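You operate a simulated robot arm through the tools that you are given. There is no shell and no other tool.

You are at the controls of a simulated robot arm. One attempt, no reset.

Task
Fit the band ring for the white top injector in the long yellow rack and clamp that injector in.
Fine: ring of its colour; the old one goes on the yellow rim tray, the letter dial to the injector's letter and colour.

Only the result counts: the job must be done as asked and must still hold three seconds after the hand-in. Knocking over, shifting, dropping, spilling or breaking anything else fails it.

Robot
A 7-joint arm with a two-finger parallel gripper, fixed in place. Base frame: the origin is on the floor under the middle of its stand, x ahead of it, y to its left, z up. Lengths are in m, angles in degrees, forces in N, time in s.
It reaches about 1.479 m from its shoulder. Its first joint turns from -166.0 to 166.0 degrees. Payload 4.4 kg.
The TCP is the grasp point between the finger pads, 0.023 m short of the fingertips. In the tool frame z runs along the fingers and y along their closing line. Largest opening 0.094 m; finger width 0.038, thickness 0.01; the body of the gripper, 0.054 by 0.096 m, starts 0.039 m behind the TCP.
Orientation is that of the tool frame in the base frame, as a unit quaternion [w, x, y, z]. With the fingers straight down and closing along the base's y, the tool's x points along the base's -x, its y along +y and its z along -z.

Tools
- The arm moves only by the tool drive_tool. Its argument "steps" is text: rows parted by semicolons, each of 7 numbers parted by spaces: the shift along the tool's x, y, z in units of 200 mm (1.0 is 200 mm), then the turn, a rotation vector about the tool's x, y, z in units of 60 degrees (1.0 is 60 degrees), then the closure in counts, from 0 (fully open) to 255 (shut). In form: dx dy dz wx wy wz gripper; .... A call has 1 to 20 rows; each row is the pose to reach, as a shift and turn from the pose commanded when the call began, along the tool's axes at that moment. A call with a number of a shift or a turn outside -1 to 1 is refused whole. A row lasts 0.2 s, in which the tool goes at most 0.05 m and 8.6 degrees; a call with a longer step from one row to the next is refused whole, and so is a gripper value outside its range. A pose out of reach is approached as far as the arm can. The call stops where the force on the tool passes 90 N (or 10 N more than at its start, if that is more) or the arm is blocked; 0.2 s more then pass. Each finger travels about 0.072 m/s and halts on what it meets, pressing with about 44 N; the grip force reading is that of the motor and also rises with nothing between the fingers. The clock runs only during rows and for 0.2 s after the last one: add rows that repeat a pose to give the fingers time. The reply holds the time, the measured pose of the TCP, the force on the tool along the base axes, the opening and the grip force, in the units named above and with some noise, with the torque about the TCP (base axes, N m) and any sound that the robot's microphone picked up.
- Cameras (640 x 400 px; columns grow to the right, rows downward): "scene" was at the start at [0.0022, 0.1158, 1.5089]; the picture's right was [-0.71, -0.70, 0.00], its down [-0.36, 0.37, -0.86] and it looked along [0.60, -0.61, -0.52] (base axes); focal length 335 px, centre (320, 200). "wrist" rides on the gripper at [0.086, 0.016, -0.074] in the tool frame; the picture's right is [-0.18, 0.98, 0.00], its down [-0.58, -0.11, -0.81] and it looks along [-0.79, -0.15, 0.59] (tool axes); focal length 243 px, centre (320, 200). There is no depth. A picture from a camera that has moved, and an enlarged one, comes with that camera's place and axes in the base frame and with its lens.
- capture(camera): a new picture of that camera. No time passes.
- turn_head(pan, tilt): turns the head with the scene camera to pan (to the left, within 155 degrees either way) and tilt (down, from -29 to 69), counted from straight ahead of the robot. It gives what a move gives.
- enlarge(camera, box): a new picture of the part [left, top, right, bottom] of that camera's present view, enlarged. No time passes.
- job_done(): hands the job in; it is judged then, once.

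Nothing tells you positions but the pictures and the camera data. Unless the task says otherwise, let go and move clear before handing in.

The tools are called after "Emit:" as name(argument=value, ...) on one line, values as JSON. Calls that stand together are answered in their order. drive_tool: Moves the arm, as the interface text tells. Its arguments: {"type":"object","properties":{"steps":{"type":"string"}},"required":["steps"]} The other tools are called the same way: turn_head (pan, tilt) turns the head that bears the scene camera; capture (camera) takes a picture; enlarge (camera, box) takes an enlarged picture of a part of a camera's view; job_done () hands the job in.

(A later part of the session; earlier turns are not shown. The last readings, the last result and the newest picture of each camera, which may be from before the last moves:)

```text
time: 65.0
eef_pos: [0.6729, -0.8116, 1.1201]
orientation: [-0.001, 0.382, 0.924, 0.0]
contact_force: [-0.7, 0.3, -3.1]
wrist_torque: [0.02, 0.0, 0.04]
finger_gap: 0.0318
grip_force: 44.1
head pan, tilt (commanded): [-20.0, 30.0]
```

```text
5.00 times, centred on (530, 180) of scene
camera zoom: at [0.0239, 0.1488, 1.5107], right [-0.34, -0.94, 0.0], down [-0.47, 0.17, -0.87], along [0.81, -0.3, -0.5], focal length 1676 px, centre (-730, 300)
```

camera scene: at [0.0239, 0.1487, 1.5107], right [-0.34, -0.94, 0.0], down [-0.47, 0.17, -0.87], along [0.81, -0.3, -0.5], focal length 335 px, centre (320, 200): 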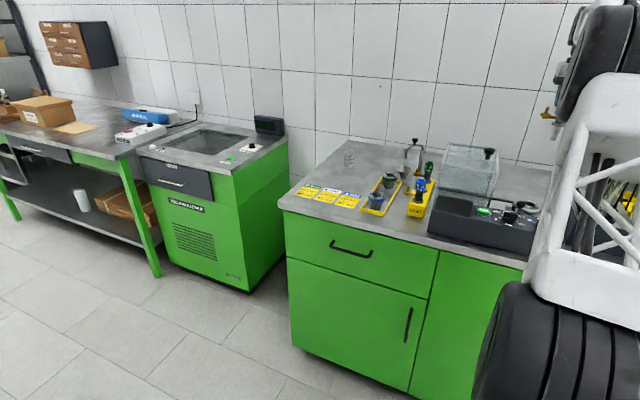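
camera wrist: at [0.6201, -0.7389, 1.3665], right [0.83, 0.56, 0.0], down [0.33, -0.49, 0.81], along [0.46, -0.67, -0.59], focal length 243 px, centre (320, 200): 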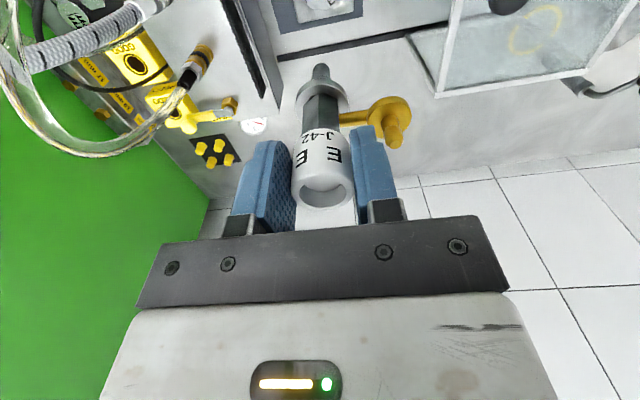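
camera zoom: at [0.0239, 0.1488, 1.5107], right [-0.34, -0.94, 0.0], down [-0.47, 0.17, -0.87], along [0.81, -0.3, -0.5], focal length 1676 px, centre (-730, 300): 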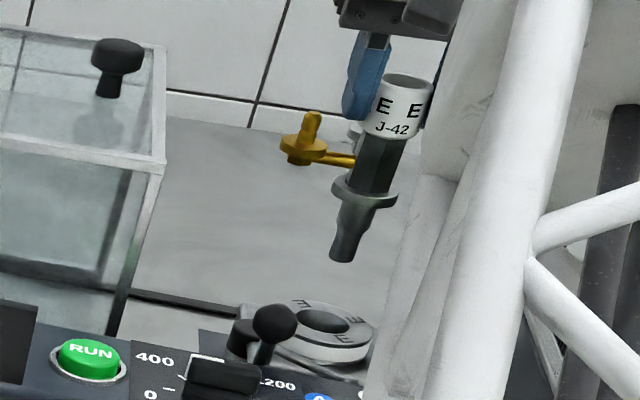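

The injector axis sits about 8 mm forward of the TCP in the grip, so I shift the tool back by that and slightly right, then lower to just above the ring and re-check.

Emit:
drive_tool(steps="0.0443 -0.006 0 0 0 0 255; 0.0443 -0.006 0.08 0 0 0 255; 0.0443 -0.006 0.15 0 0 0 255; 0.0443 -0.006 0.15 0 0 0 255")

Emit:
enlarge(camera="wrist", box=[230, 0, 430, 150])

Emit:
enlarge(camera="scene", box=[500, 150, 560, 230])

```text
time: 66.0
eef_pos: [0.6635, -0.8066, 1.0895]
orientation: [0.001, 0.383, 0.924, 0.0]
contact_force: [-0.9, 0.0, -3.1]
wrist_torque: [-0.01, 0.06, 0.0]
finger_gap: 0.0317
grip_force: 43.8
head pan, tilt (commanded): [-20.0, 30.0]
```

```text
2.67 times, centred on (330, 75) of wrist
camera zoom: at [0.6138, -0.7327, 1.1657], right [0.83, 0.56, 0.0], down [0.33, -0.49, 0.81], along [0.46, -0.67, -0.59], focal length 647 px, centre (293, 533)
```

zoom: 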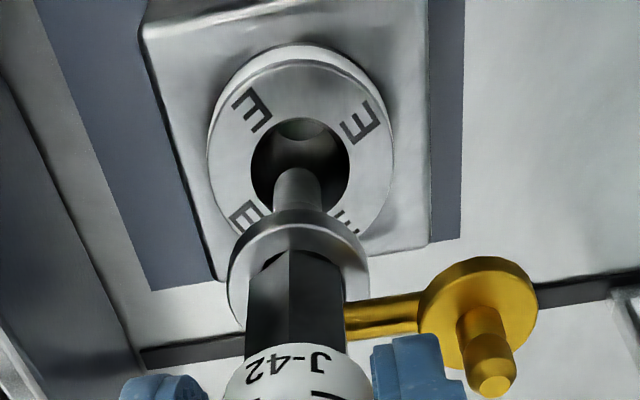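

```text
5.00 times, centred on (530, 190) of scene
camera zoom: at [0.0239, 0.1488, 1.5107], right [-0.34, -0.94, 0.0], down [-0.47, 0.17, -0.87], along [0.81, -0.3, -0.5], focal length 1676 px, centre (-730, 250)
```

zoom: 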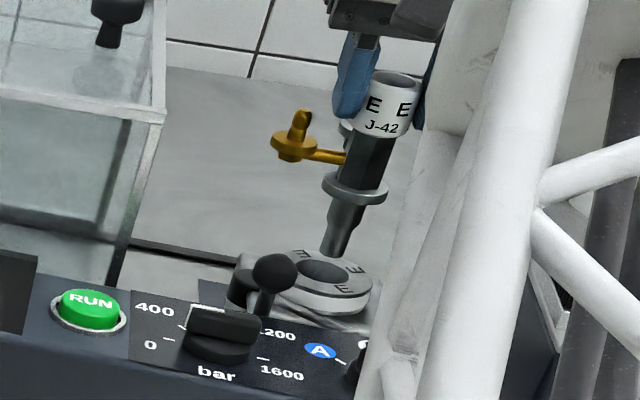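

Tip is centred over the ring's hole within about 1 mm. I lower it in.

Emit:
drive_tool(steps="0 0.004 0.03 0 0 0 255; 0 0.004 0.06 0 0 0 255; 0 0.004 0.09 0 0 0 255; 0 0.004 0.12 0 0 0 255; 0 0.004 0.15 0 0 0 255; 0 0.004 0.15 0 0 0 255")

Emit:
enlarge(camera="wrist", box=[230, 0, 430, 150])

```text
time: 67.4
eef_pos: [0.6643, -0.8065, 1.0613]
orientation: [0.0, 0.382, 0.924, 0.0]
contact_force: [0.7, 0.6, -2.9]
wrist_torque: [-0.01, 0.01, 0.0]
finger_gap: 0.0316
grip_force: 44.2
head pan, tilt (commanded): [-20.0, 30.0]
```

```text
2.67 times, centred on (330, 75) of wrist
camera zoom: at [0.6132, -0.7317, 1.137], right [0.83, 0.56, 0.0], down [0.33, -0.49, 0.81], along [0.46, -0.67, -0.59], focal length 647 px, centre (293, 533)
```

zoom: 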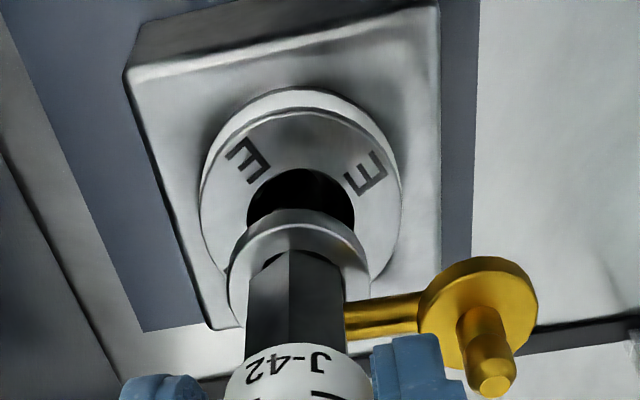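

Emit:
drive_tool(steps="0 0 0.02 0 0 0 255; 0 0 0.04 0 0 0 255; 0 0 0.06 0 0 0 255; 0 0 0.06 0 0 0 255")

Emit:
enlarge(camera="wrist", box=[230, 0, 430, 150])

Emit:
enlarge(camera="scene", box=[500, 160, 560, 240])

```text
time: 68.4
eef_pos: [0.6639, -0.8065, 1.0489]
orientation: [0.0, 0.383, 0.924, 0.0]
contact_force: [-0.8, -0.3, -2.9]
wrist_torque: [0.03, 0.02, -0.01]
finger_gap: 0.0315
grip_force: 43.5
head pan, tilt (commanded): [-20.0, 30.0]
```

```text
2.67 times, centred on (330, 75) of wrist
camera zoom: at [0.6136, -0.7319, 1.1245], right [0.83, 0.56, 0.0], down [0.33, -0.49, 0.81], along [0.46, -0.67, -0.59], focal length 647 px, centre (293, 533)
```

zoom: 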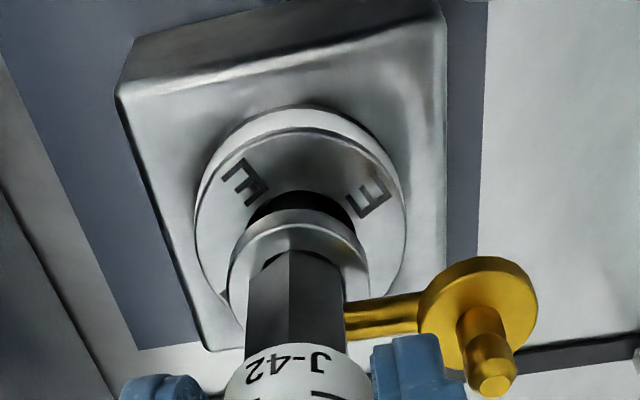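

```text
5.00 times, centred on (530, 200) of scene
camera zoom: at [0.0239, 0.1488, 1.5107], right [-0.34, -0.94, 0.0], down [-0.47, 0.17, -0.87], along [0.81, -0.3, -0.5], focal length 1676 px, centre (-730, 200)
```

zoom: 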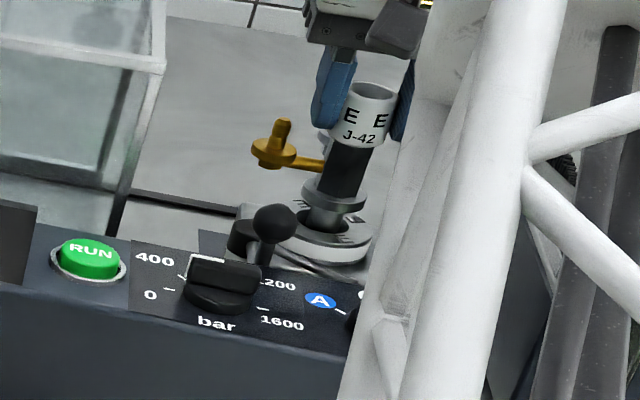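

Emit:
drive_tool(steps="0 0 0.02 0 0 0 255; 0 0 0.04 0 0 0 255; 0 0 0.04 0 0 0 255")

Emit:
drive_tool(steps="0 0 0.01 0 0 0 255; 0 0 0.02 0 0 0 255; 0 0 0.02 0 0 0 255")

```text
time: 69.2
eef_pos: [0.6641, -0.8078, 1.0406]
orientation: [0.0, 0.383, 0.924, 0.0]
contact_force: [0.0, 0.0, -2.0]
wrist_torque: [0.03, 0.06, 0.01]
finger_gap: 0.0318
grip_force: 44.4
head pan, tilt (commanded): [-20.0, 30.0]
```

```text
time: 70.0
eef_pos: [0.6631, -0.8061, 1.0375]
orientation: [0.0, 0.383, 0.924, -0.001]
contact_force: [0.0, 0.1, -3.1]
wrist_torque: [0.01, 0.02, 0.0]
finger_gap: 0.032
grip_force: 44.4
head pan, tilt (commanded): [-20.0, 30.0]
```

Emit:
enlarge(camera="wrist", box=[230, 0, 430, 150])

Emit:
drive_tool(steps="0 0 0.008 0 0 0 255; 0 0 0.016 0 0 0 255; 0 0 0.016 0 0 0 255")

```text
2.67 times, centred on (330, 75) of wrist
camera zoom: at [0.612, -0.7324, 1.1122], right [0.83, 0.56, 0.0], down [0.33, -0.49, 0.81], along [0.46, -0.67, -0.59], focal length 647 px, centre (293, 533)
```

zoom: 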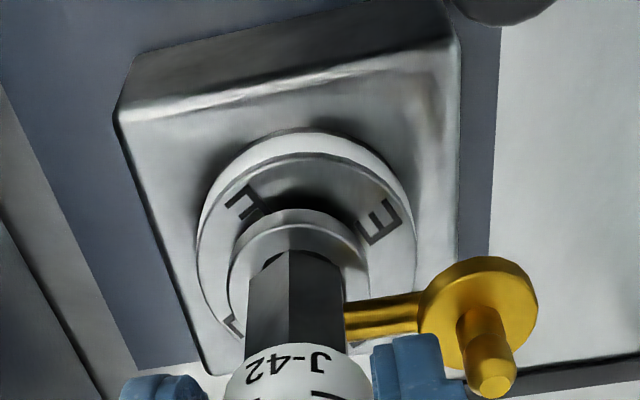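

```text
time: 70.8
eef_pos: [0.6645, -0.8061, 1.0341]
orientation: [-0.001, 0.383, 0.924, 0.0]
contact_force: [0.5, -0.5, -4.0]
wrist_torque: [-0.02, 0.04, 0.02]
finger_gap: 0.0317
grip_force: 43.8
head pan, tilt (commanded): [-20.0, 30.0]
```

Emit:
drive_tool(steps="0 0.004 0.008 0 0 0 255; 0 0.004 0.016 0 0 0 255; 0 0.004 0.016 0 0 0 255")

Emit:
enlarge(camera="wrist", box=[230, 0, 430, 150])

Emit:
enlarge(camera="scene", box=[500, 160, 560, 240])

```text
time: 71.6
eef_pos: [0.6637, -0.8052, 1.0319]
orientation: [0.001, 0.383, 0.924, 0.0]
contact_force: [1.2, 0.1, 3.8]
wrist_torque: [-0.03, -0.17, 0.05]
finger_gap: 0.0316
grip_force: 43.4
head pan, tilt (commanded): [-20.0, 30.0]
```

```text
2.67 times, centred on (330, 75) of wrist
camera zoom: at [0.613, -0.7312, 1.1066], right [0.83, 0.56, 0.0], down [0.33, -0.49, 0.81], along [0.46, -0.67, -0.59], focal length 647 px, centre (293, 533)
```

zoom: 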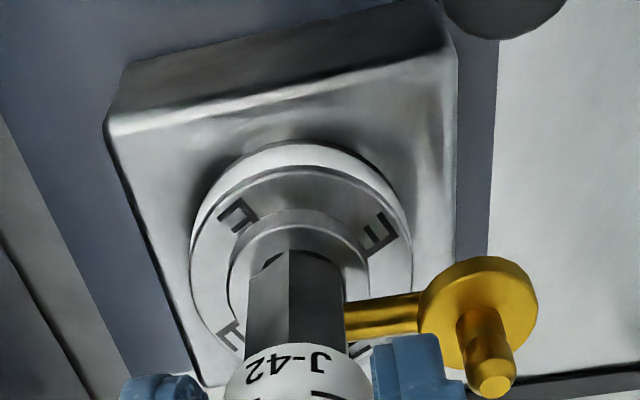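

```text
5.00 times, centred on (530, 200) of scene
camera zoom: at [0.0239, 0.1488, 1.5107], right [-0.34, -0.94, 0.0], down [-0.47, 0.17, -0.87], along [0.81, -0.3, -0.5], focal length 1676 px, centre (-730, 200)
```

zoom: 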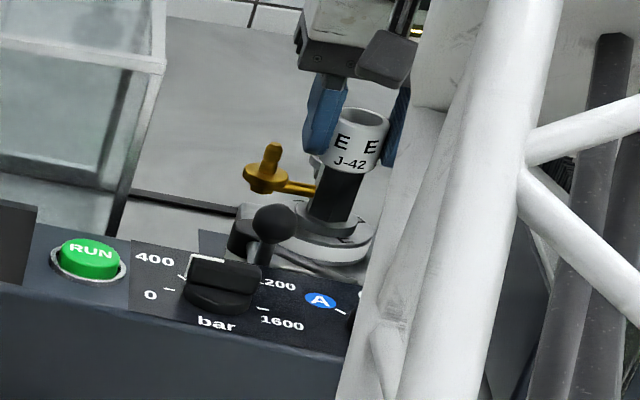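

Collar is seated on the ring (contact ~7 N), centred within 1 mm. I open slowly to about 46 mm.

Emit:
drive_tool(steps="0 0 0 0 0 0 165; 0 0 0 0 0 0 160; 0 0 0 0 0 0 145; 0 0 0 0 0 0 130; 0 0 0 0 0 0 130")

Emit:
capture(camera="wrist")

Emit:
enlarge(camera="scene", box=[500, 160, 560, 240])

```text
time: 72.8
eef_pos: [0.6633, -0.8055, 1.0293]
orientation: [0.0, 0.383, 0.924, 0.0]
contact_force: [0.0, -0.7, 0.3]
wrist_torque: [0.0, 0.01, 0.02]
finger_gap: 0.0462
grip_force: 0.0
head pan, tilt (commanded): [-20.0, 30.0]
```

```text
taken
camera wrist: at [0.6128, -0.7312, 1.106], right [0.83, 0.56, 0.0], down [0.33, -0.49, 0.81], along [0.46, -0.67, -0.59], focal length 243 px, centre (320, 200)
```

wrist: 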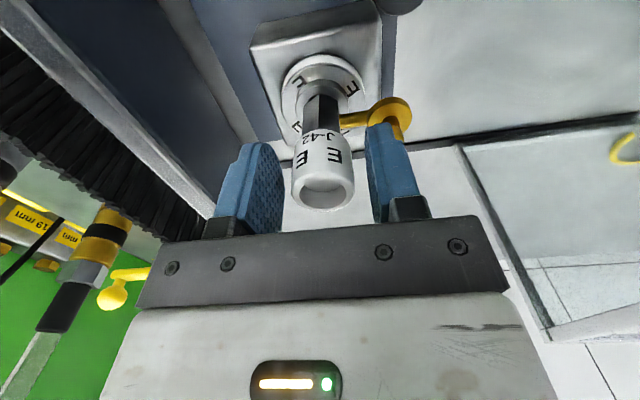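

```text
5.00 times, centred on (530, 200) of scene
camera zoom: at [0.0239, 0.1488, 1.5107], right [-0.34, -0.94, 0.0], down [-0.47, 0.17, -0.87], along [0.81, -0.3, -0.5], focal length 1676 px, centre (-730, 200)
```

zoom: 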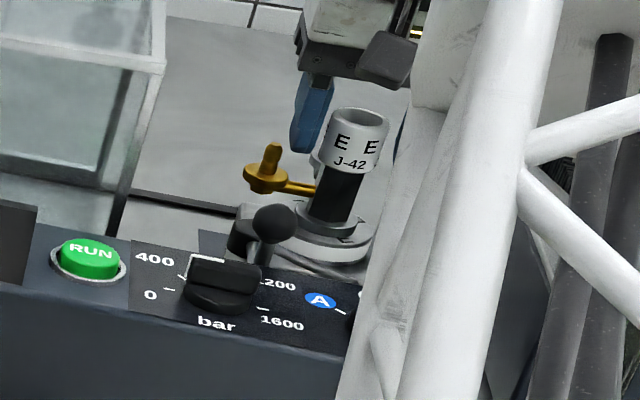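

The E injector stands in the ring. I lift clear and look at the clamp and dials from above/front.

Emit:
drive_tool(steps="0 0 -0.08 0 0 0 130; 0 0 -0.2 0 0 0 130; 0 0 -0.4 0 0 0 130; 0 0 -0.6 0 0 0 130; 0.2 0 -0.65 0 0 0 130; 0.4 0 -0.65 0 0 0 130; 0.6 0 -0.65 0 0 0 130; 0.8 0 -0.65 0 0 0 130; 0.8 0 -0.65 0 0 0 130")

Emit:
capture(camera="wrist")

Emit:
enlarge(camera="wrist", box=[200, 0, 440, 200])

Emit:
enlarge(camera="scene", box=[480, 150, 580, 240])

```text
time: 74.8
eef_pos: [0.5496, -0.6954, 1.1638]
orientation: [0.0, 0.383, 0.924, -0.001]
contact_force: [0.0, 0.1, 0.2]
wrist_torque: [0.0, -0.05, -0.03]
finger_gap: 0.0462
grip_force: 0.0
head pan, tilt (commanded): [-20.0, 30.0]
```

```text
taken
camera wrist: at [0.5003, -0.6202, 1.2402], right [0.83, 0.56, 0.0], down [0.33, -0.49, 0.81], along [0.46, -0.67, -0.59], focal length 243 px, centre (320, 200)
```

wrist: 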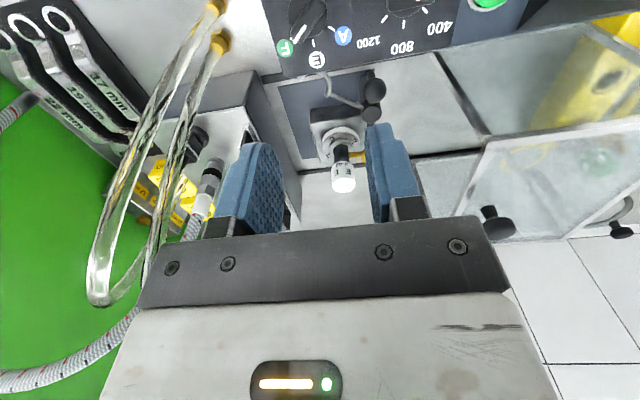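

```text
2.00 times, centred on (320, 100) of wrist
camera zoom: at [0.5003, -0.6202, 1.2402], right [0.83, 0.56, 0.0], down [0.33, -0.49, 0.81], along [0.46, -0.67, -0.59], focal length 485 px, centre (320, 400)
```

zoom: 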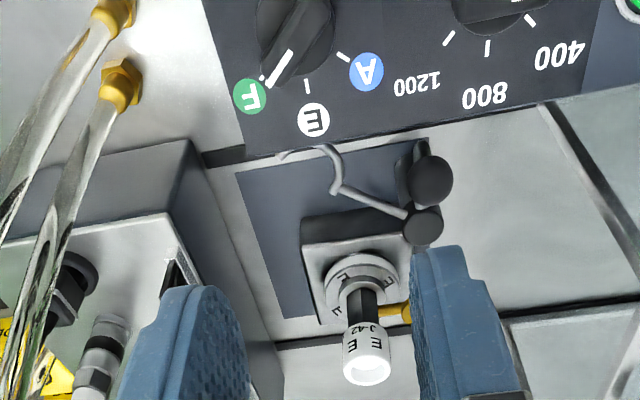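

```text
4.44 times, centred on (530, 195) of scene
camera zoom: at [0.0238, 0.1489, 1.5107], right [-0.34, -0.94, 0.0], down [-0.47, 0.17, -0.87], along [0.81, -0.3, -0.5], focal length 1490 px, centre (-613, 222)
```

zoom: 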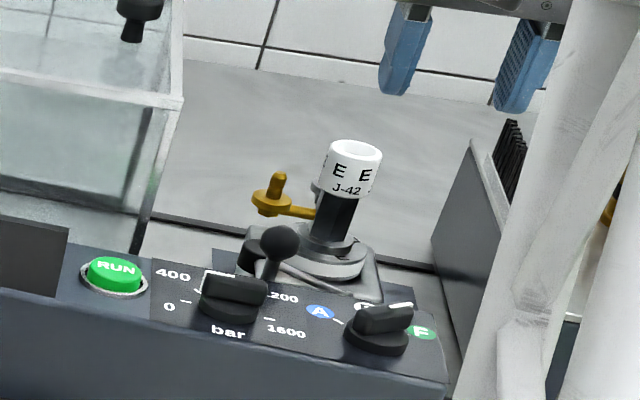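

The injector stands in the E ring. Next is the clamp lever: I'll close the fingers, yaw 45° so the finger face pushes the ball along its arc (from front to right, CCW), starting beside the ball at its left.

Emit:
drive_tool(steps="-0.03 0.066 0.05 0 0 -0.125 200; -0.06 0.132 0.1 0 0 -0.25 255; -0.09 0.198 0.15 0 0 -0.375 255; -0.12 0.264 0.2 0 0 -0.5 255; -0.15 0.33 0.25 0 0 -0.625 255; -0.18 0.395 0.32 0 0 -0.75 255; -0.18 0.395 0.32 0 0 -0.75 255")

Emit:
capture(camera="wrist")

Emit:
enlarge(camera="scene", box=[470, 140, 580, 240])

```text
time: 76.4
eef_pos: [0.6336, -0.6604, 1.0973]
orientation: [0.0, 0.0, 1.0, -0.001]
contact_force: [0.2, -0.5, 0.9]
wrist_torque: [0.0, -0.01, -0.01]
finger_gap: 0.0
grip_force: 42.4
head pan, tilt (commanded): [-20.0, 30.0]
```

```text
taken
camera wrist: at [0.5458, -0.6434, 1.1717], right [0.18, 0.98, 0.0], down [0.58, -0.11, 0.81], along [0.79, -0.15, -0.59], focal length 243 px, centre (320, 200)
```

wrist: 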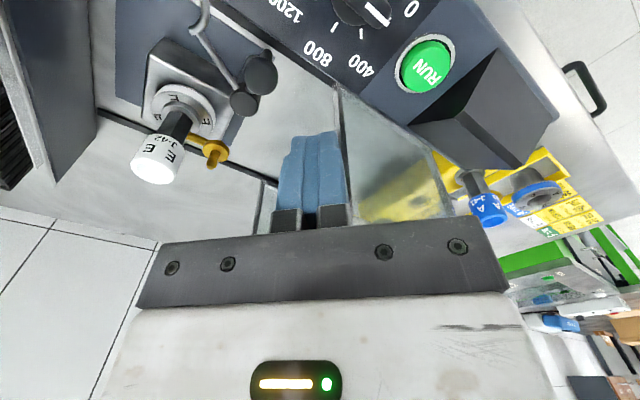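

```text
4.00 times, centred on (525, 190) of scene
camera zoom: at [0.0239, 0.1488, 1.5107], right [-0.34, -0.94, 0.0], down [-0.47, 0.17, -0.87], along [0.81, -0.3, -0.5], focal length 1341 px, centre (-500, 240)
```

zoom: 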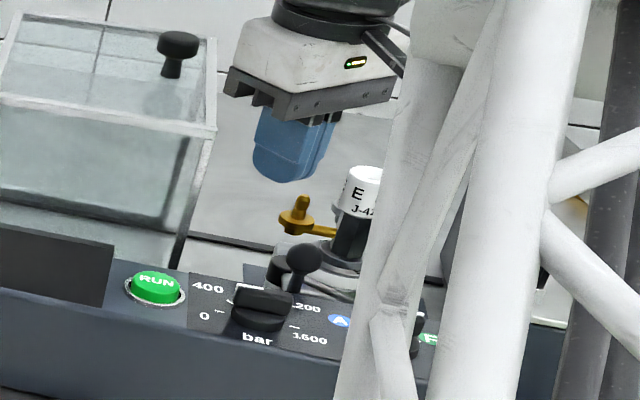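

The closed fingers are beside the ball with about 1.5 cm gap. I lower straight down beside it.

Emit:
drive_tool(steps="0 0 0.1 0 0 0 255; 0 0 0.2 0 0 0 255; 0 0 0.28 0 0 0 255; 0 0 0.34 0 0 0 255; 0 0 0.36 0 0 0 255; 0 0 0.36 0 0 0 255")

Emit:
capture(camera="wrist")

Emit:
enlarge(camera="scene", box=[470, 140, 580, 240])

```text
time: 77.8
eef_pos: [0.6325, -0.6617, 1.0249]
orientation: [0.0, -0.001, 1.0, 0.001]
contact_force: [0.6, 0.0, 0.3]
wrist_torque: [0.01, 0.02, -0.02]
finger_gap: 0.0002
grip_force: 42.4
head pan, tilt (commanded): [-20.0, 30.0]
```

```text
taken
camera wrist: at [0.5443, -0.6441, 1.1], right [0.18, 0.98, 0.0], down [0.58, -0.11, 0.81], along [0.79, -0.15, -0.59], focal length 243 px, centre (320, 200)
```

wrist: 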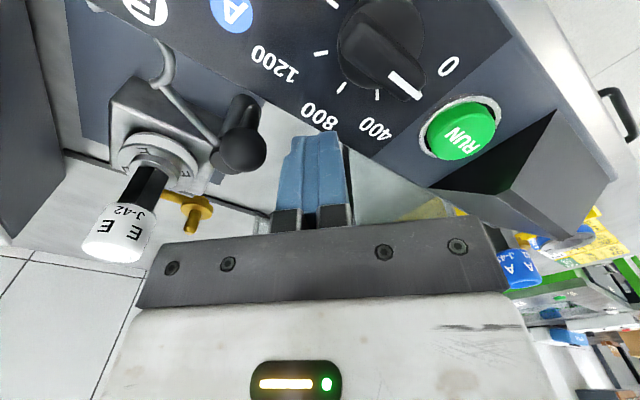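

```text
4.00 times, centred on (525, 190) of scene
camera zoom: at [0.0239, 0.1488, 1.5107], right [-0.34, -0.94, 0.0], down [-0.47, 0.17, -0.87], along [0.81, -0.3, -0.5], focal length 1341 px, centre (-500, 240)
```

zoom: 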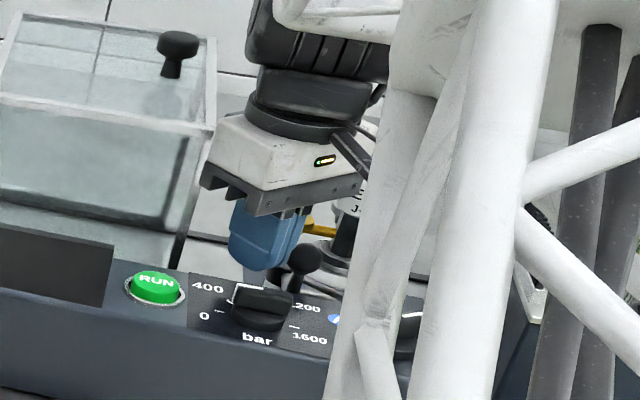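

Now I push the ball along −y (base), first a short distance to make contact and see the lever respond.

Emit:
drive_tool(steps="0.035 -0.03 0 0 0 0 255; 0.0675 -0.06 0 0 0 0 255; 0.0675 -0.09 0 0 0 0 255; 0.0675 -0.12 0 0 0 0 255; 0.0675 -0.15 0 0 0 0 255; 0.0675 -0.15 0 0 0 0 255")

Emit:
capture(camera="wrist")

```text
time: 78.8
eef_pos: [0.6168, -0.6826, 1.0237]
orientation: [-0.004, 0.001, 1.0, 0.004]
contact_force: [-19.7, 24.9, 13.5]
wrist_torque: [0.43, 0.39, -0.06]
finger_gap: 0.0
grip_force: 43.2
head pan, tilt (commanded): [-20.0, 30.0]
stopped in row 5: the force on the tool passed its limit at 110 N (the readings are from after the stop); the commanded pose is now the measured one
```

```text
taken
camera wrist: at [0.5292, -0.6655, 1.1], right [0.18, 0.98, 0.01], down [0.59, -0.12, 0.8], along [0.79, -0.14, -0.6], focal length 243 px, centre (320, 200)
```

wrist: 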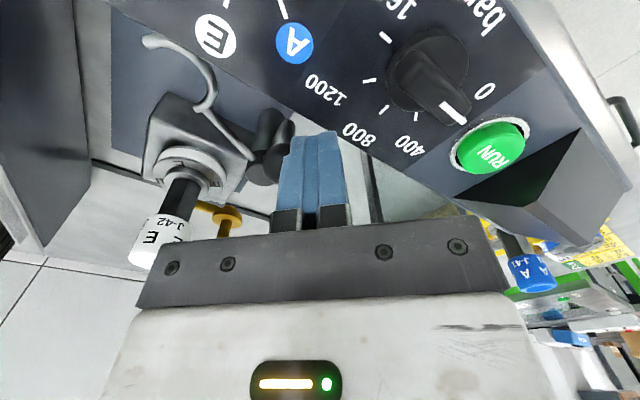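

The push met a hard resistance and stopped. I look closely at the lever before trying anything else.

Emit:
enlarge(camera="wrist", box=[130, 20, 350, 220])

Emit:
enlarge(camera="scene", box=[490, 160, 560, 240])

```text
2.00 times, centred on (240, 120) of wrist
camera zoom: at [0.5292, -0.6655, 1.1], right [0.18, 0.98, 0.01], down [0.59, -0.12, 0.8], along [0.79, -0.14, -0.6], focal length 485 px, centre (480, 360)
```

zoom: 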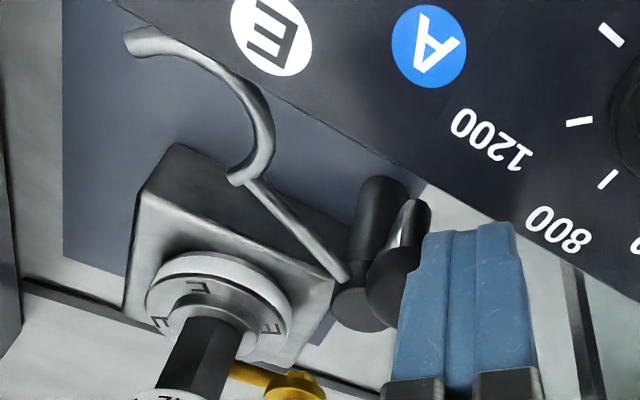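

```text
5.00 times, centred on (525, 200) of scene
camera zoom: at [0.0236, 0.1492, 1.5106], right [-0.34, -0.94, 0.0], down [-0.47, 0.17, -0.87], along [0.81, -0.3, -0.5], focal length 1676 px, centre (-705, 200)
```

zoom: 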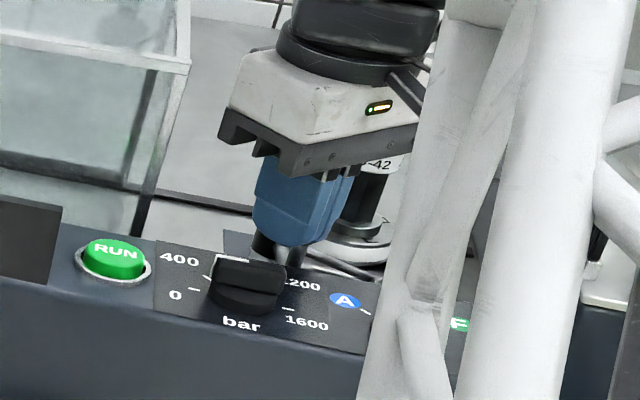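

The hook did turn a few degrees, so the lever swings about the vertical post but is stiff. I back off, turn the finger face square to the ball's travel, drop 6 mm for a fuller contact, and will push slowly along the arc.

Emit:
drive_tool(steps="0 0.05 0 0 0 0 255; 0 0.1 0 0 0 0 255; -0.02 0.1 0 0 0 0.14 255; -0.04 0.08 0 0 0 0.28 255; -0.06 0.06 0.01 0 0 0.42 255; -0.078 0.04 0.02 0 0 0.56 255; -0.078 0.0155 0.03 0 0 0.583 255; -0.078 0.0155 0.03 0 0 0.583 255")

Emit:
capture(camera="wrist")

Emit:
enlarge(camera="wrist", box=[180, 20, 400, 220])

```text
time: 80.7
eef_pos: [0.6312, -0.6808, 1.0166]
orientation: [-0.004, 0.302, 0.953, 0.002]
contact_force: [0.4, -0.8, -0.1]
wrist_torque: [-0.02, 0.03, 0.03]
finger_gap: 0.0001
grip_force: 42.0
head pan, tilt (commanded): [-20.0, 30.0]
```

```text
taken
camera wrist: at [0.5691, -0.6171, 1.0935], right [0.71, 0.7, 0.0], down [0.42, -0.43, 0.8], along [0.56, -0.57, -0.6], focal length 243 px, centre (320, 200)
```

wrist: 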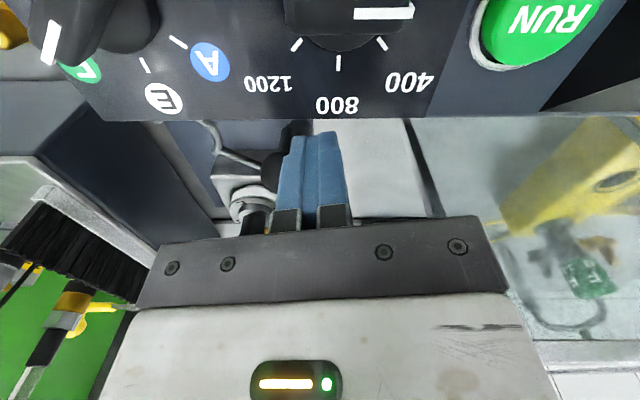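

```text
2.00 times, centred on (290, 120) of wrist
camera zoom: at [0.5691, -0.6171, 1.0935], right [0.71, 0.7, 0.0], down [0.42, -0.43, 0.8], along [0.56, -0.57, -0.6], focal length 485 px, centre (380, 360)
```

zoom: 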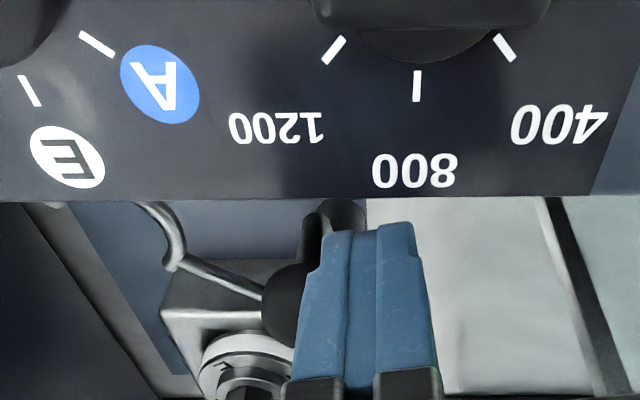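

The ball has stayed at its start angle; my earlier 45° push likely jammed by friction. Now the finger face is square to the travel, so I push slowly along the tangent with matching rotation.

Emit:
drive_tool(steps="0 -0.015 0 0 0 0 255; -0.001 -0.031 0 0 0 0 255; 0.004 -0.0425 0 0 0 -0.042 255; 0.008 -0.054 0 0 0 -0.083 255; 0.011 -0.0655 0 0 0 -0.125 255; 0.014 -0.077 0 0 0 -0.167 255; 0.016 -0.089 0 0 0 -0.208 255; 0.0185 -0.1015 0 0 0 -0.25 255")

Emit:
capture(camera="wrist")

Emit:
enlarge(camera="wrist", box=[150, 20, 370, 220])

```text
time: 82.5
eef_pos: [0.619, -0.6946, 1.0172]
orientation: [-0.004, 0.173, 0.985, 0.003]
contact_force: [0.7, -0.6, -0.6]
wrist_torque: [0.02, -0.02, -0.01]
finger_gap: 0.0
grip_force: 42.2
head pan, tilt (commanded): [-20.0, 30.0]
```

```text
taken
camera wrist: at [0.5424, -0.6491, 1.0935], right [0.51, 0.86, 0.0], down [0.51, -0.31, 0.8], along [0.69, -0.41, -0.6], focal length 243 px, centre (320, 200)
```

wrist: 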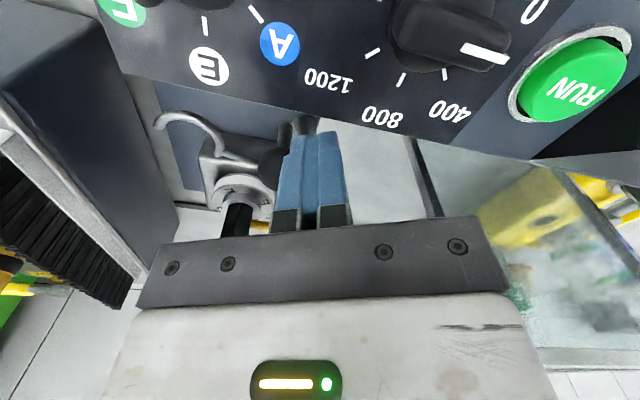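

```text
2.00 times, centred on (260, 120) of wrist
camera zoom: at [0.5424, -0.6491, 1.0935], right [0.51, 0.86, 0.0], down [0.51, -0.31, 0.8], along [0.69, -0.41, -0.6], focal length 485 px, centre (440, 360)
```

zoom: 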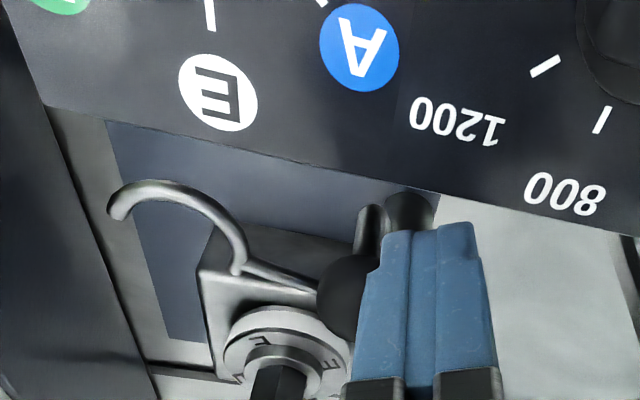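

The lever now swings easily (near-zero force) and the hook is turning toward the injector. I continue along the arc.

Emit:
drive_tool(steps="0.0085 -0.022 0 0 0 -0.083 255; 0.0155 -0.046 0 0 0 -0.167 255; 0.0195 -0.0695 0 0 0 -0.25 255; 0.0225 -0.093 0 0 0 -0.333 255; 0.0225 -0.118 0 0 0 -0.417 255; 0.021 -0.142 0 0 0 -0.5 255; 0.017 -0.1655 0 0 0 -0.583 255; 0.011 -0.189 0 0 0 -0.667 255")

Emit:
capture(camera="wrist")

Emit:
enlarge(camera="scene", box=[490, 160, 560, 240])

```text
time: 84.2
eef_pos: [0.6019, -0.7298, 1.0164]
orientation: [-0.003, -0.175, 0.985, 0.004]
contact_force: [0.3, 0.5, 1.1]
wrist_torque: [0.01, -0.05, -0.01]
finger_gap: 0.0
grip_force: 42.4
head pan, tilt (commanded): [-20.0, 30.0]
```

```text
taken
camera wrist: at [0.5146, -0.7422, 1.0924], right [-0.16, 0.99, 0.01], down [0.59, 0.09, 0.8], along [0.79, 0.14, -0.6], focal length 243 px, centre (320, 200)
```

wrist: 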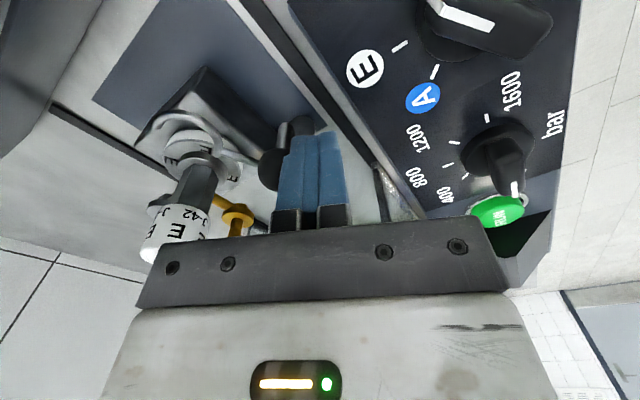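

```text
5.00 times, centred on (525, 200) of scene
camera zoom: at [0.0239, 0.1488, 1.5107], right [-0.34, -0.94, 0.0], down [-0.47, 0.17, -0.87], along [0.81, -0.3, -0.5], focal length 1676 px, centre (-705, 200)
```

zoom: 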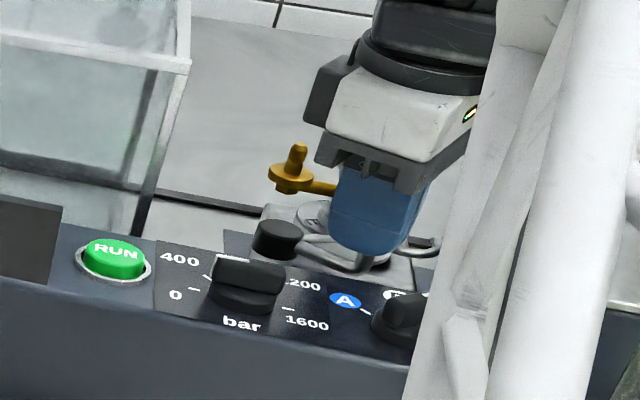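

Emit:
enlarge(camera="wrist", box=[100, 60, 360, 270])

```text
1.90 times, centred on (230, 165) of wrist
camera zoom: at [0.5146, -0.7422, 1.0924], right [-0.16, 0.99, 0.01], down [0.59, 0.09, 0.8], along [0.79, 0.14, -0.6], focal length 462 px, centre (491, 267)
```

zoom: 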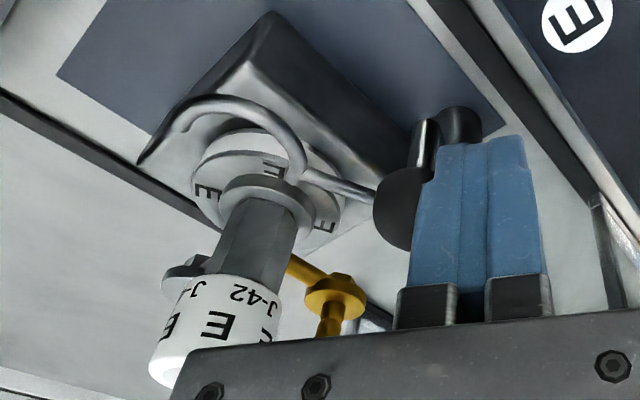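

The fork is now next to the injector collar. I continue slowly toward engagement.

Emit:
drive_tool(steps="0.0045 -0.0115 0 0 0 -0.042 255; 0.009 -0.023 0 0 0 -0.083 255; 0.0125 -0.0345 0 0 0 -0.125 255; 0.0155 -0.046 0 0 0 -0.167 255; 0.018 -0.058 0 0 0 -0.208 255; 0.02 -0.0695 0 0 0 -0.25 255; 0.017 -0.08 0 0 0 -0.25 255; 0.0135 -0.0915 0 0 0 -0.25 255")

Emit:
capture(camera="wrist")

Emit:
enlarge(camera="wrist", box=[80, 60, 340, 270])

```text
time: 86.0
eef_pos: [0.6071, -0.748, 1.0155]
orientation: [-0.001, -0.301, 0.954, 0.004]
contact_force: [-0.4, -1.0, -0.4]
wrist_torque: [-0.03, 0.02, 0.02]
finger_gap: 0.0
grip_force: 43.1
head pan, tilt (commanded): [-20.0, 30.0]
```

```text
taken
camera wrist: at [0.5261, -0.7826, 1.091], right [-0.41, 0.91, 0.01], down [0.54, 0.24, 0.8], along [0.73, 0.34, -0.59], focal length 243 px, centre (320, 200)
```

wrist: 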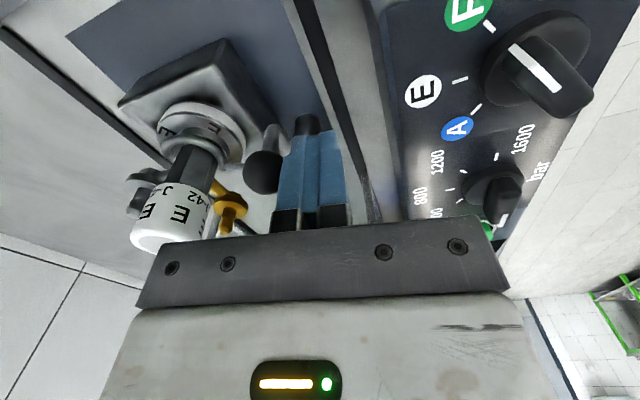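

```text
1.90 times, centred on (210, 165) of wrist
camera zoom: at [0.5261, -0.7826, 1.091], right [-0.41, 0.91, 0.01], down [0.54, 0.24, 0.8], along [0.73, 0.34, -0.59], focal length 462 px, centre (530, 267)
```

zoom: 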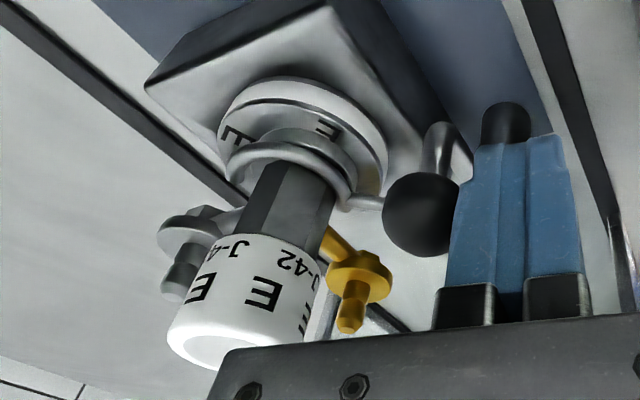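

The fork is wrapping the stem above the collar. I keep pushing gently to the end stop.

Emit:
drive_tool(steps="-0.0045 -0.01 0 0 0 0 255; -0.009 -0.02 0 0 0 0 255; -0.013 -0.03 0 0 0 0 255; -0.017 -0.04 0 0 0 0 255")

Emit:
enlarge(camera="wrist", box=[80, 60, 340, 270])

```text
time: 87.0
eef_pos: [0.6127, -0.7526, 1.0173]
orientation: [-0.002, -0.301, 0.954, 0.004]
contact_force: [-6.4, 4.8, 1.7]
wrist_torque: [0.05, 0.11, -0.03]
finger_gap: 0.0
grip_force: 42.2
head pan, tilt (commanded): [-20.0, 30.0]
```

```text
1.90 times, centred on (210, 165) of wrist
camera zoom: at [0.5329, -0.7873, 1.0926], right [-0.41, 0.91, 0.01], down [0.54, 0.24, 0.8], along [0.73, 0.34, -0.59], focal length 462 px, centre (530, 267)
```

zoom: 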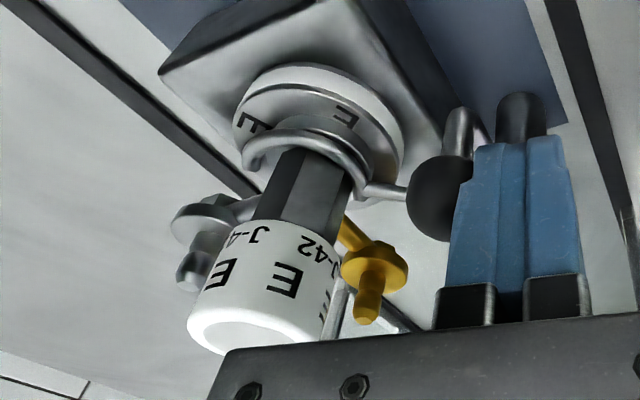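

Emit:
drive_tool(steps="0 -0.006 0 0 0 0 255; 0 -0.012 0 0 0 0 255; 0 -0.018 0 0 0 0 255; 0 -0.018 0 0 0 0 255")

Emit:
enlarge(camera="wrist", box=[80, 60, 340, 270])

```text
time: 88.2
eef_pos: [0.6141, -0.7528, 1.0166]
orientation: [-0.004, -0.301, 0.954, 0.008]
contact_force: [-60.9, 84.6, 34.3]
wrist_torque: [1.54, 1.14, -0.45]
finger_gap: 0.0
grip_force: 42.4
head pan, tilt (commanded): [-20.0, 30.0]
stopped in row 4: the force on the tool passed its limit at 91 N (the readings are from after the stop); the commanded pose is now the measured one
```

```text
1.90 times, centred on (210, 165) of wrist
camera zoom: at [0.5338, -0.7882, 1.0924], right [-0.41, 0.91, 0.01], down [0.55, 0.24, 0.8], along [0.73, 0.34, -0.59], focal length 462 px, centre (530, 267)
```

zoom: 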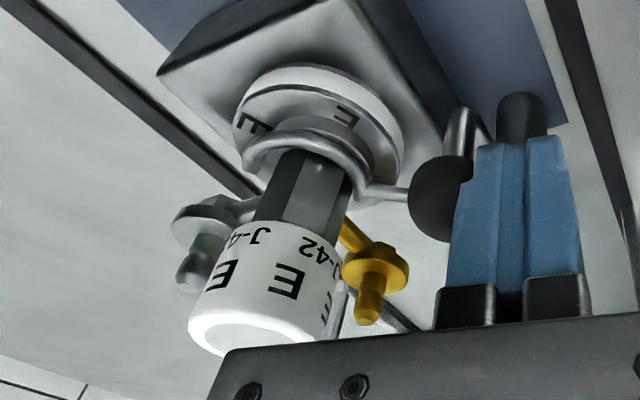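

The lever hit its end stop; the fork sits around the stem above the collar. I back away from the ball, then rise.

Emit:
drive_tool(steps="0 0.02 0 0 0 0 255; 0 0.06 0 0 0 0 255; 0 0.1 -0.05 0 0 0 255; 0 0.1 -0.25 0 0 0 255; 0 0.1 -0.45 0 0 0 255; 0 0.1 -0.6 0 0 0 255; 0 0.1 -0.6 0 0 0 255")

Emit:
capture(camera="wrist")

Emit:
enlarge(camera="scene", box=[480, 150, 570, 240])

```text
time: 89.8
eef_pos: [0.6043, -0.7366, 1.1383]
orientation: [-0.003, -0.301, 0.954, 0.005]
contact_force: [0.0, -0.8, 0.4]
wrist_torque: [0.03, 0.0, 0.01]
finger_gap: 0.0
grip_force: 42.8
head pan, tilt (commanded): [-20.0, 30.0]
```

```text
taken
camera wrist: at [0.5236, -0.7734, 1.2136], right [-0.41, 0.91, 0.01], down [0.55, 0.24, 0.8], along [0.73, 0.34, -0.59], focal length 243 px, centre (320, 200)
```

wrist: 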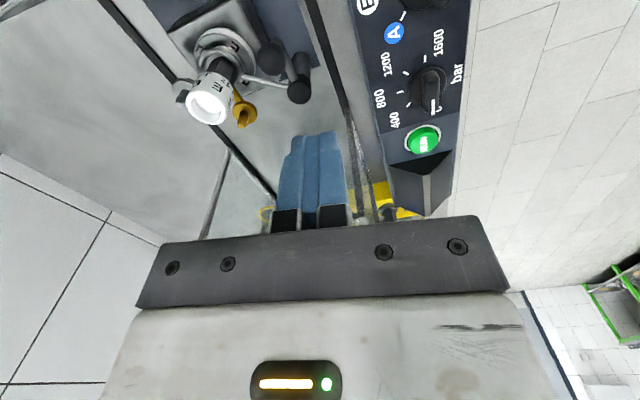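

```text
4.44 times, centred on (525, 195) of scene
camera zoom: at [0.0239, 0.1488, 1.5107], right [-0.34, -0.94, 0.0], down [-0.47, 0.17, -0.87], along [0.81, -0.3, -0.5], focal length 1490 px, centre (-591, 222)
```

zoom: 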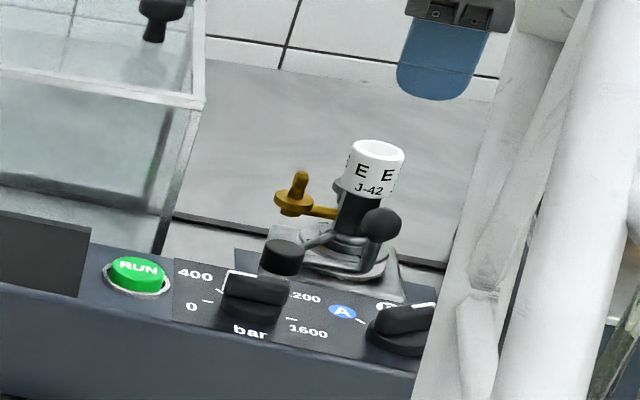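

The fork wraps the stem and the lever is at its stop. I go back to a front view, aligned with the bench, to verify the clamp and prepare for the letter dial.

Emit:
drive_tool(steps="0.018 0.05 -0.025 0 0 0.133 255; 0.036 0.1 -0.05 0 0 0.267 255; 0.054 0.16 -0.075 0 0 0.4 255; 0.072 0.22 -0.1 0 0 0.533 255; 0.09 0.28 -0.125 0 0 0.667 255; 0.108 0.326 -0.15 0 0 0.8 255; 0.108 0.326 -0.15 0 0 0.8 255")

Emit:
drive_tool(steps="0 0 0 0 0 0.133 200; 0 0 0 0 0 0.267 180; 0 0 0 0 0 0.4 150; 0 0 0 0 0 0.533 130; 0 0 0 0 0 0.533 130")

Emit:
capture(camera="wrist")

Emit:
enlarge(camera="wrist", box=[220, 0, 440, 180])

```text
time: 91.4
eef_pos: [0.5497, -0.6987, 1.166]
orientation: [-0.004, 0.114, 0.993, 0.004]
contact_force: [0.2, 0.3, -0.1]
wrist_torque: [0.04, -0.04, 0.04]
finger_gap: 0.0002
grip_force: 43.0
head pan, tilt (commanded): [-20.0, 30.0]
```

```text
time: 92.6
eef_pos: [0.5494, -0.6979, 1.1667]
orientation: [-0.005, 0.383, 0.924, 0.004]
contact_force: [-0.5, -0.4, -0.4]
wrist_torque: [-0.02, 0.0, -0.01]
finger_gap: 0.0462
grip_force: 0.1
head pan, tilt (commanded): [-20.0, 30.0]
```

```text
taken
camera wrist: at [0.4999, -0.6245, 1.2439], right [0.83, 0.56, 0.0], down [0.34, -0.5, 0.8], along [0.45, -0.66, -0.6], focal length 243 px, centre (320, 200)
```

wrist: 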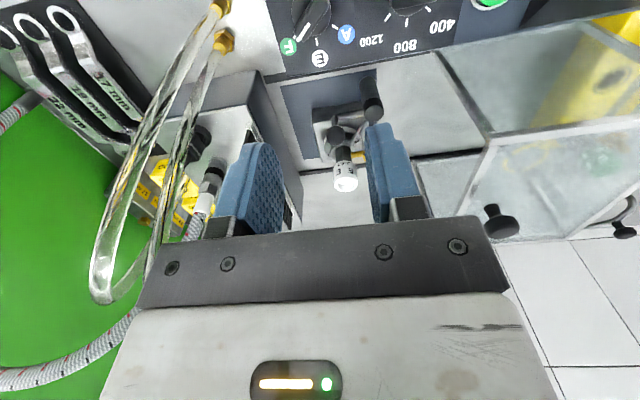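

```text
2.22 times, centred on (330, 90) of wrist
camera zoom: at [0.4999, -0.6245, 1.2439], right [0.83, 0.56, 0.0], down [0.34, -0.5, 0.8], along [0.45, -0.66, -0.6], focal length 539 px, centre (298, 444)
```

zoom: 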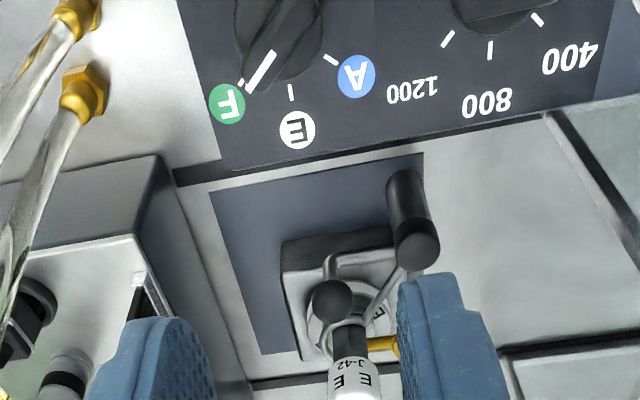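

Clamp looks engaged. Now I back up to view the letter dial in full.

Emit:
drive_tool(steps="0.2 0 0 0 0 0 130; 0.4 0 0 0 0 0 130; 0.5 0 0 0 0 0 130; 0.5 0 0 0 0 0 130")

Emit:
capture(camera="wrist")

Emit:
enlarge(camera="wrist", box=[220, 20, 440, 180])

Emit:
enlarge(camera="scene", box=[500, 180, 560, 230])

```text
time: 93.6
eef_pos: [0.4785, -0.6296, 1.17]
orientation: [-0.005, 0.383, 0.924, 0.003]
contact_force: [-1.0, -1.0, 0.7]
wrist_torque: [0.0, -0.03, 0.02]
finger_gap: 0.046
grip_force: 0.1
head pan, tilt (commanded): [-20.0, 30.0]
```

```text
taken
camera wrist: at [0.4274, -0.5558, 1.245], right [0.82, 0.57, 0.0], down [0.34, -0.5, 0.8], along [0.45, -0.66, -0.6], focal length 243 px, centre (320, 200)
```

wrist: 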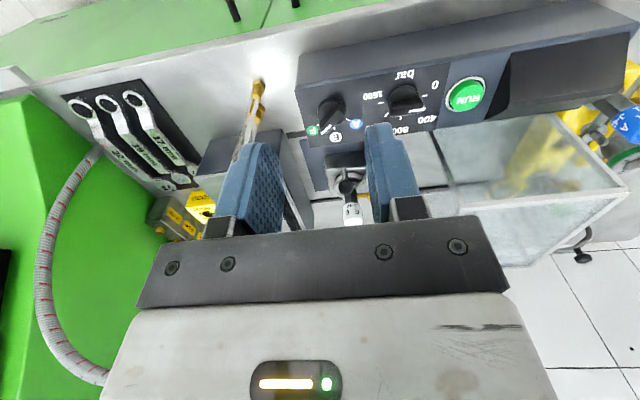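

```text
2.50 times, centred on (330, 100) of wrist
camera zoom: at [0.4274, -0.5558, 1.245], right [0.82, 0.57, 0.0], down [0.34, -0.5, 0.8], along [0.45, -0.66, -0.6], focal length 606 px, centre (295, 450)
```

zoom: 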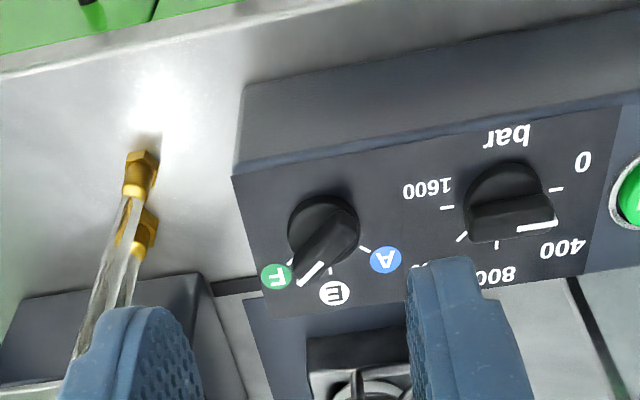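

```text
8.00 times, centred on (530, 205) of scene
camera zoom: at [0.0239, 0.1488, 1.5107], right [-0.34, -0.94, 0.0], down [-0.47, 0.17, -0.87], along [0.81, -0.3, -0.5], focal length 2682 px, centre (-1360, 160)
```

zoom: 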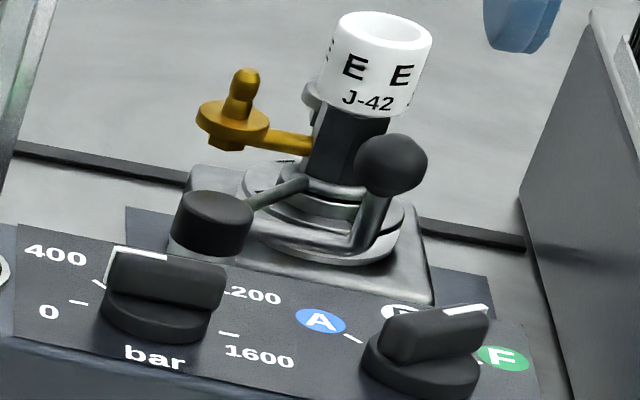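

The lever, fork and injector look right. The letter dial is centred near u≈0.86, v≈−0.108 with its bar pointing at F (about −45°); E is straight back. I'll come above it with the fingers across the bar.

Emit:
drive_tool(steps="-0.06 0 0.05 0 -0.002 0.125 150; -0.12 -0.001 0.1 0 -0.004 0.25 150; -0.18 -0.002 0.15 0 -0.006 0.375 150; -0.25 -0.003 0.2 0 -0.008 0.5 150; -0.32 -0.005 0.25 0 -0.01 0.625 150; -0.3825 -0.006 0.3 0 -0.011 0.75 150; -0.3825 -0.006 0.3 0 -0.011 0.75 150")

Emit:
capture(camera="wrist")

Emit:
enlarge(camera="wrist", box=[220, 0, 420, 150])

```text
time: 95.2
eef_pos: [0.533, -0.6828, 1.1076]
orientation: [-0.001, 0.706, 0.708, -0.001]
contact_force: [0.0, -0.8, -0.1]
wrist_torque: [-0.02, -0.03, 0.0]
finger_gap: 0.0384
grip_force: 0.1
head pan, tilt (commanded): [-20.0, 30.0]
```

```text
taken
camera wrist: at [0.5487, -0.5947, 1.1826], right [0.98, -0.18, 0.0], down [-0.11, -0.58, 0.81], along [-0.15, -0.79, -0.59], focal length 243 px, centre (320, 200)
```

wrist: 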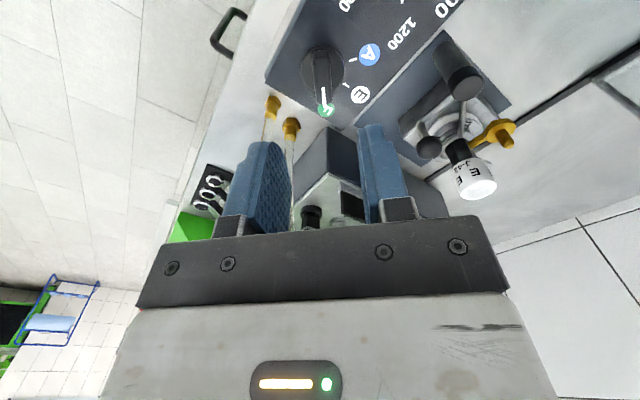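

```text
2.67 times, centred on (320, 75) of wrist
camera zoom: at [0.5487, -0.5947, 1.1826], right [0.98, -0.18, 0.0], down [-0.11, -0.58, 0.81], along [-0.15, -0.79, -0.59], focal length 647 px, centre (320, 533)
```

zoom: 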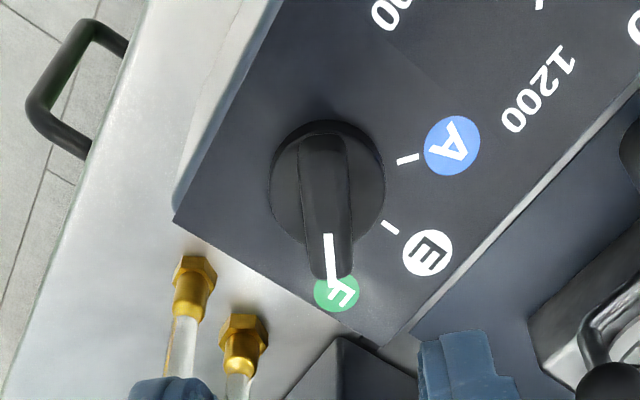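

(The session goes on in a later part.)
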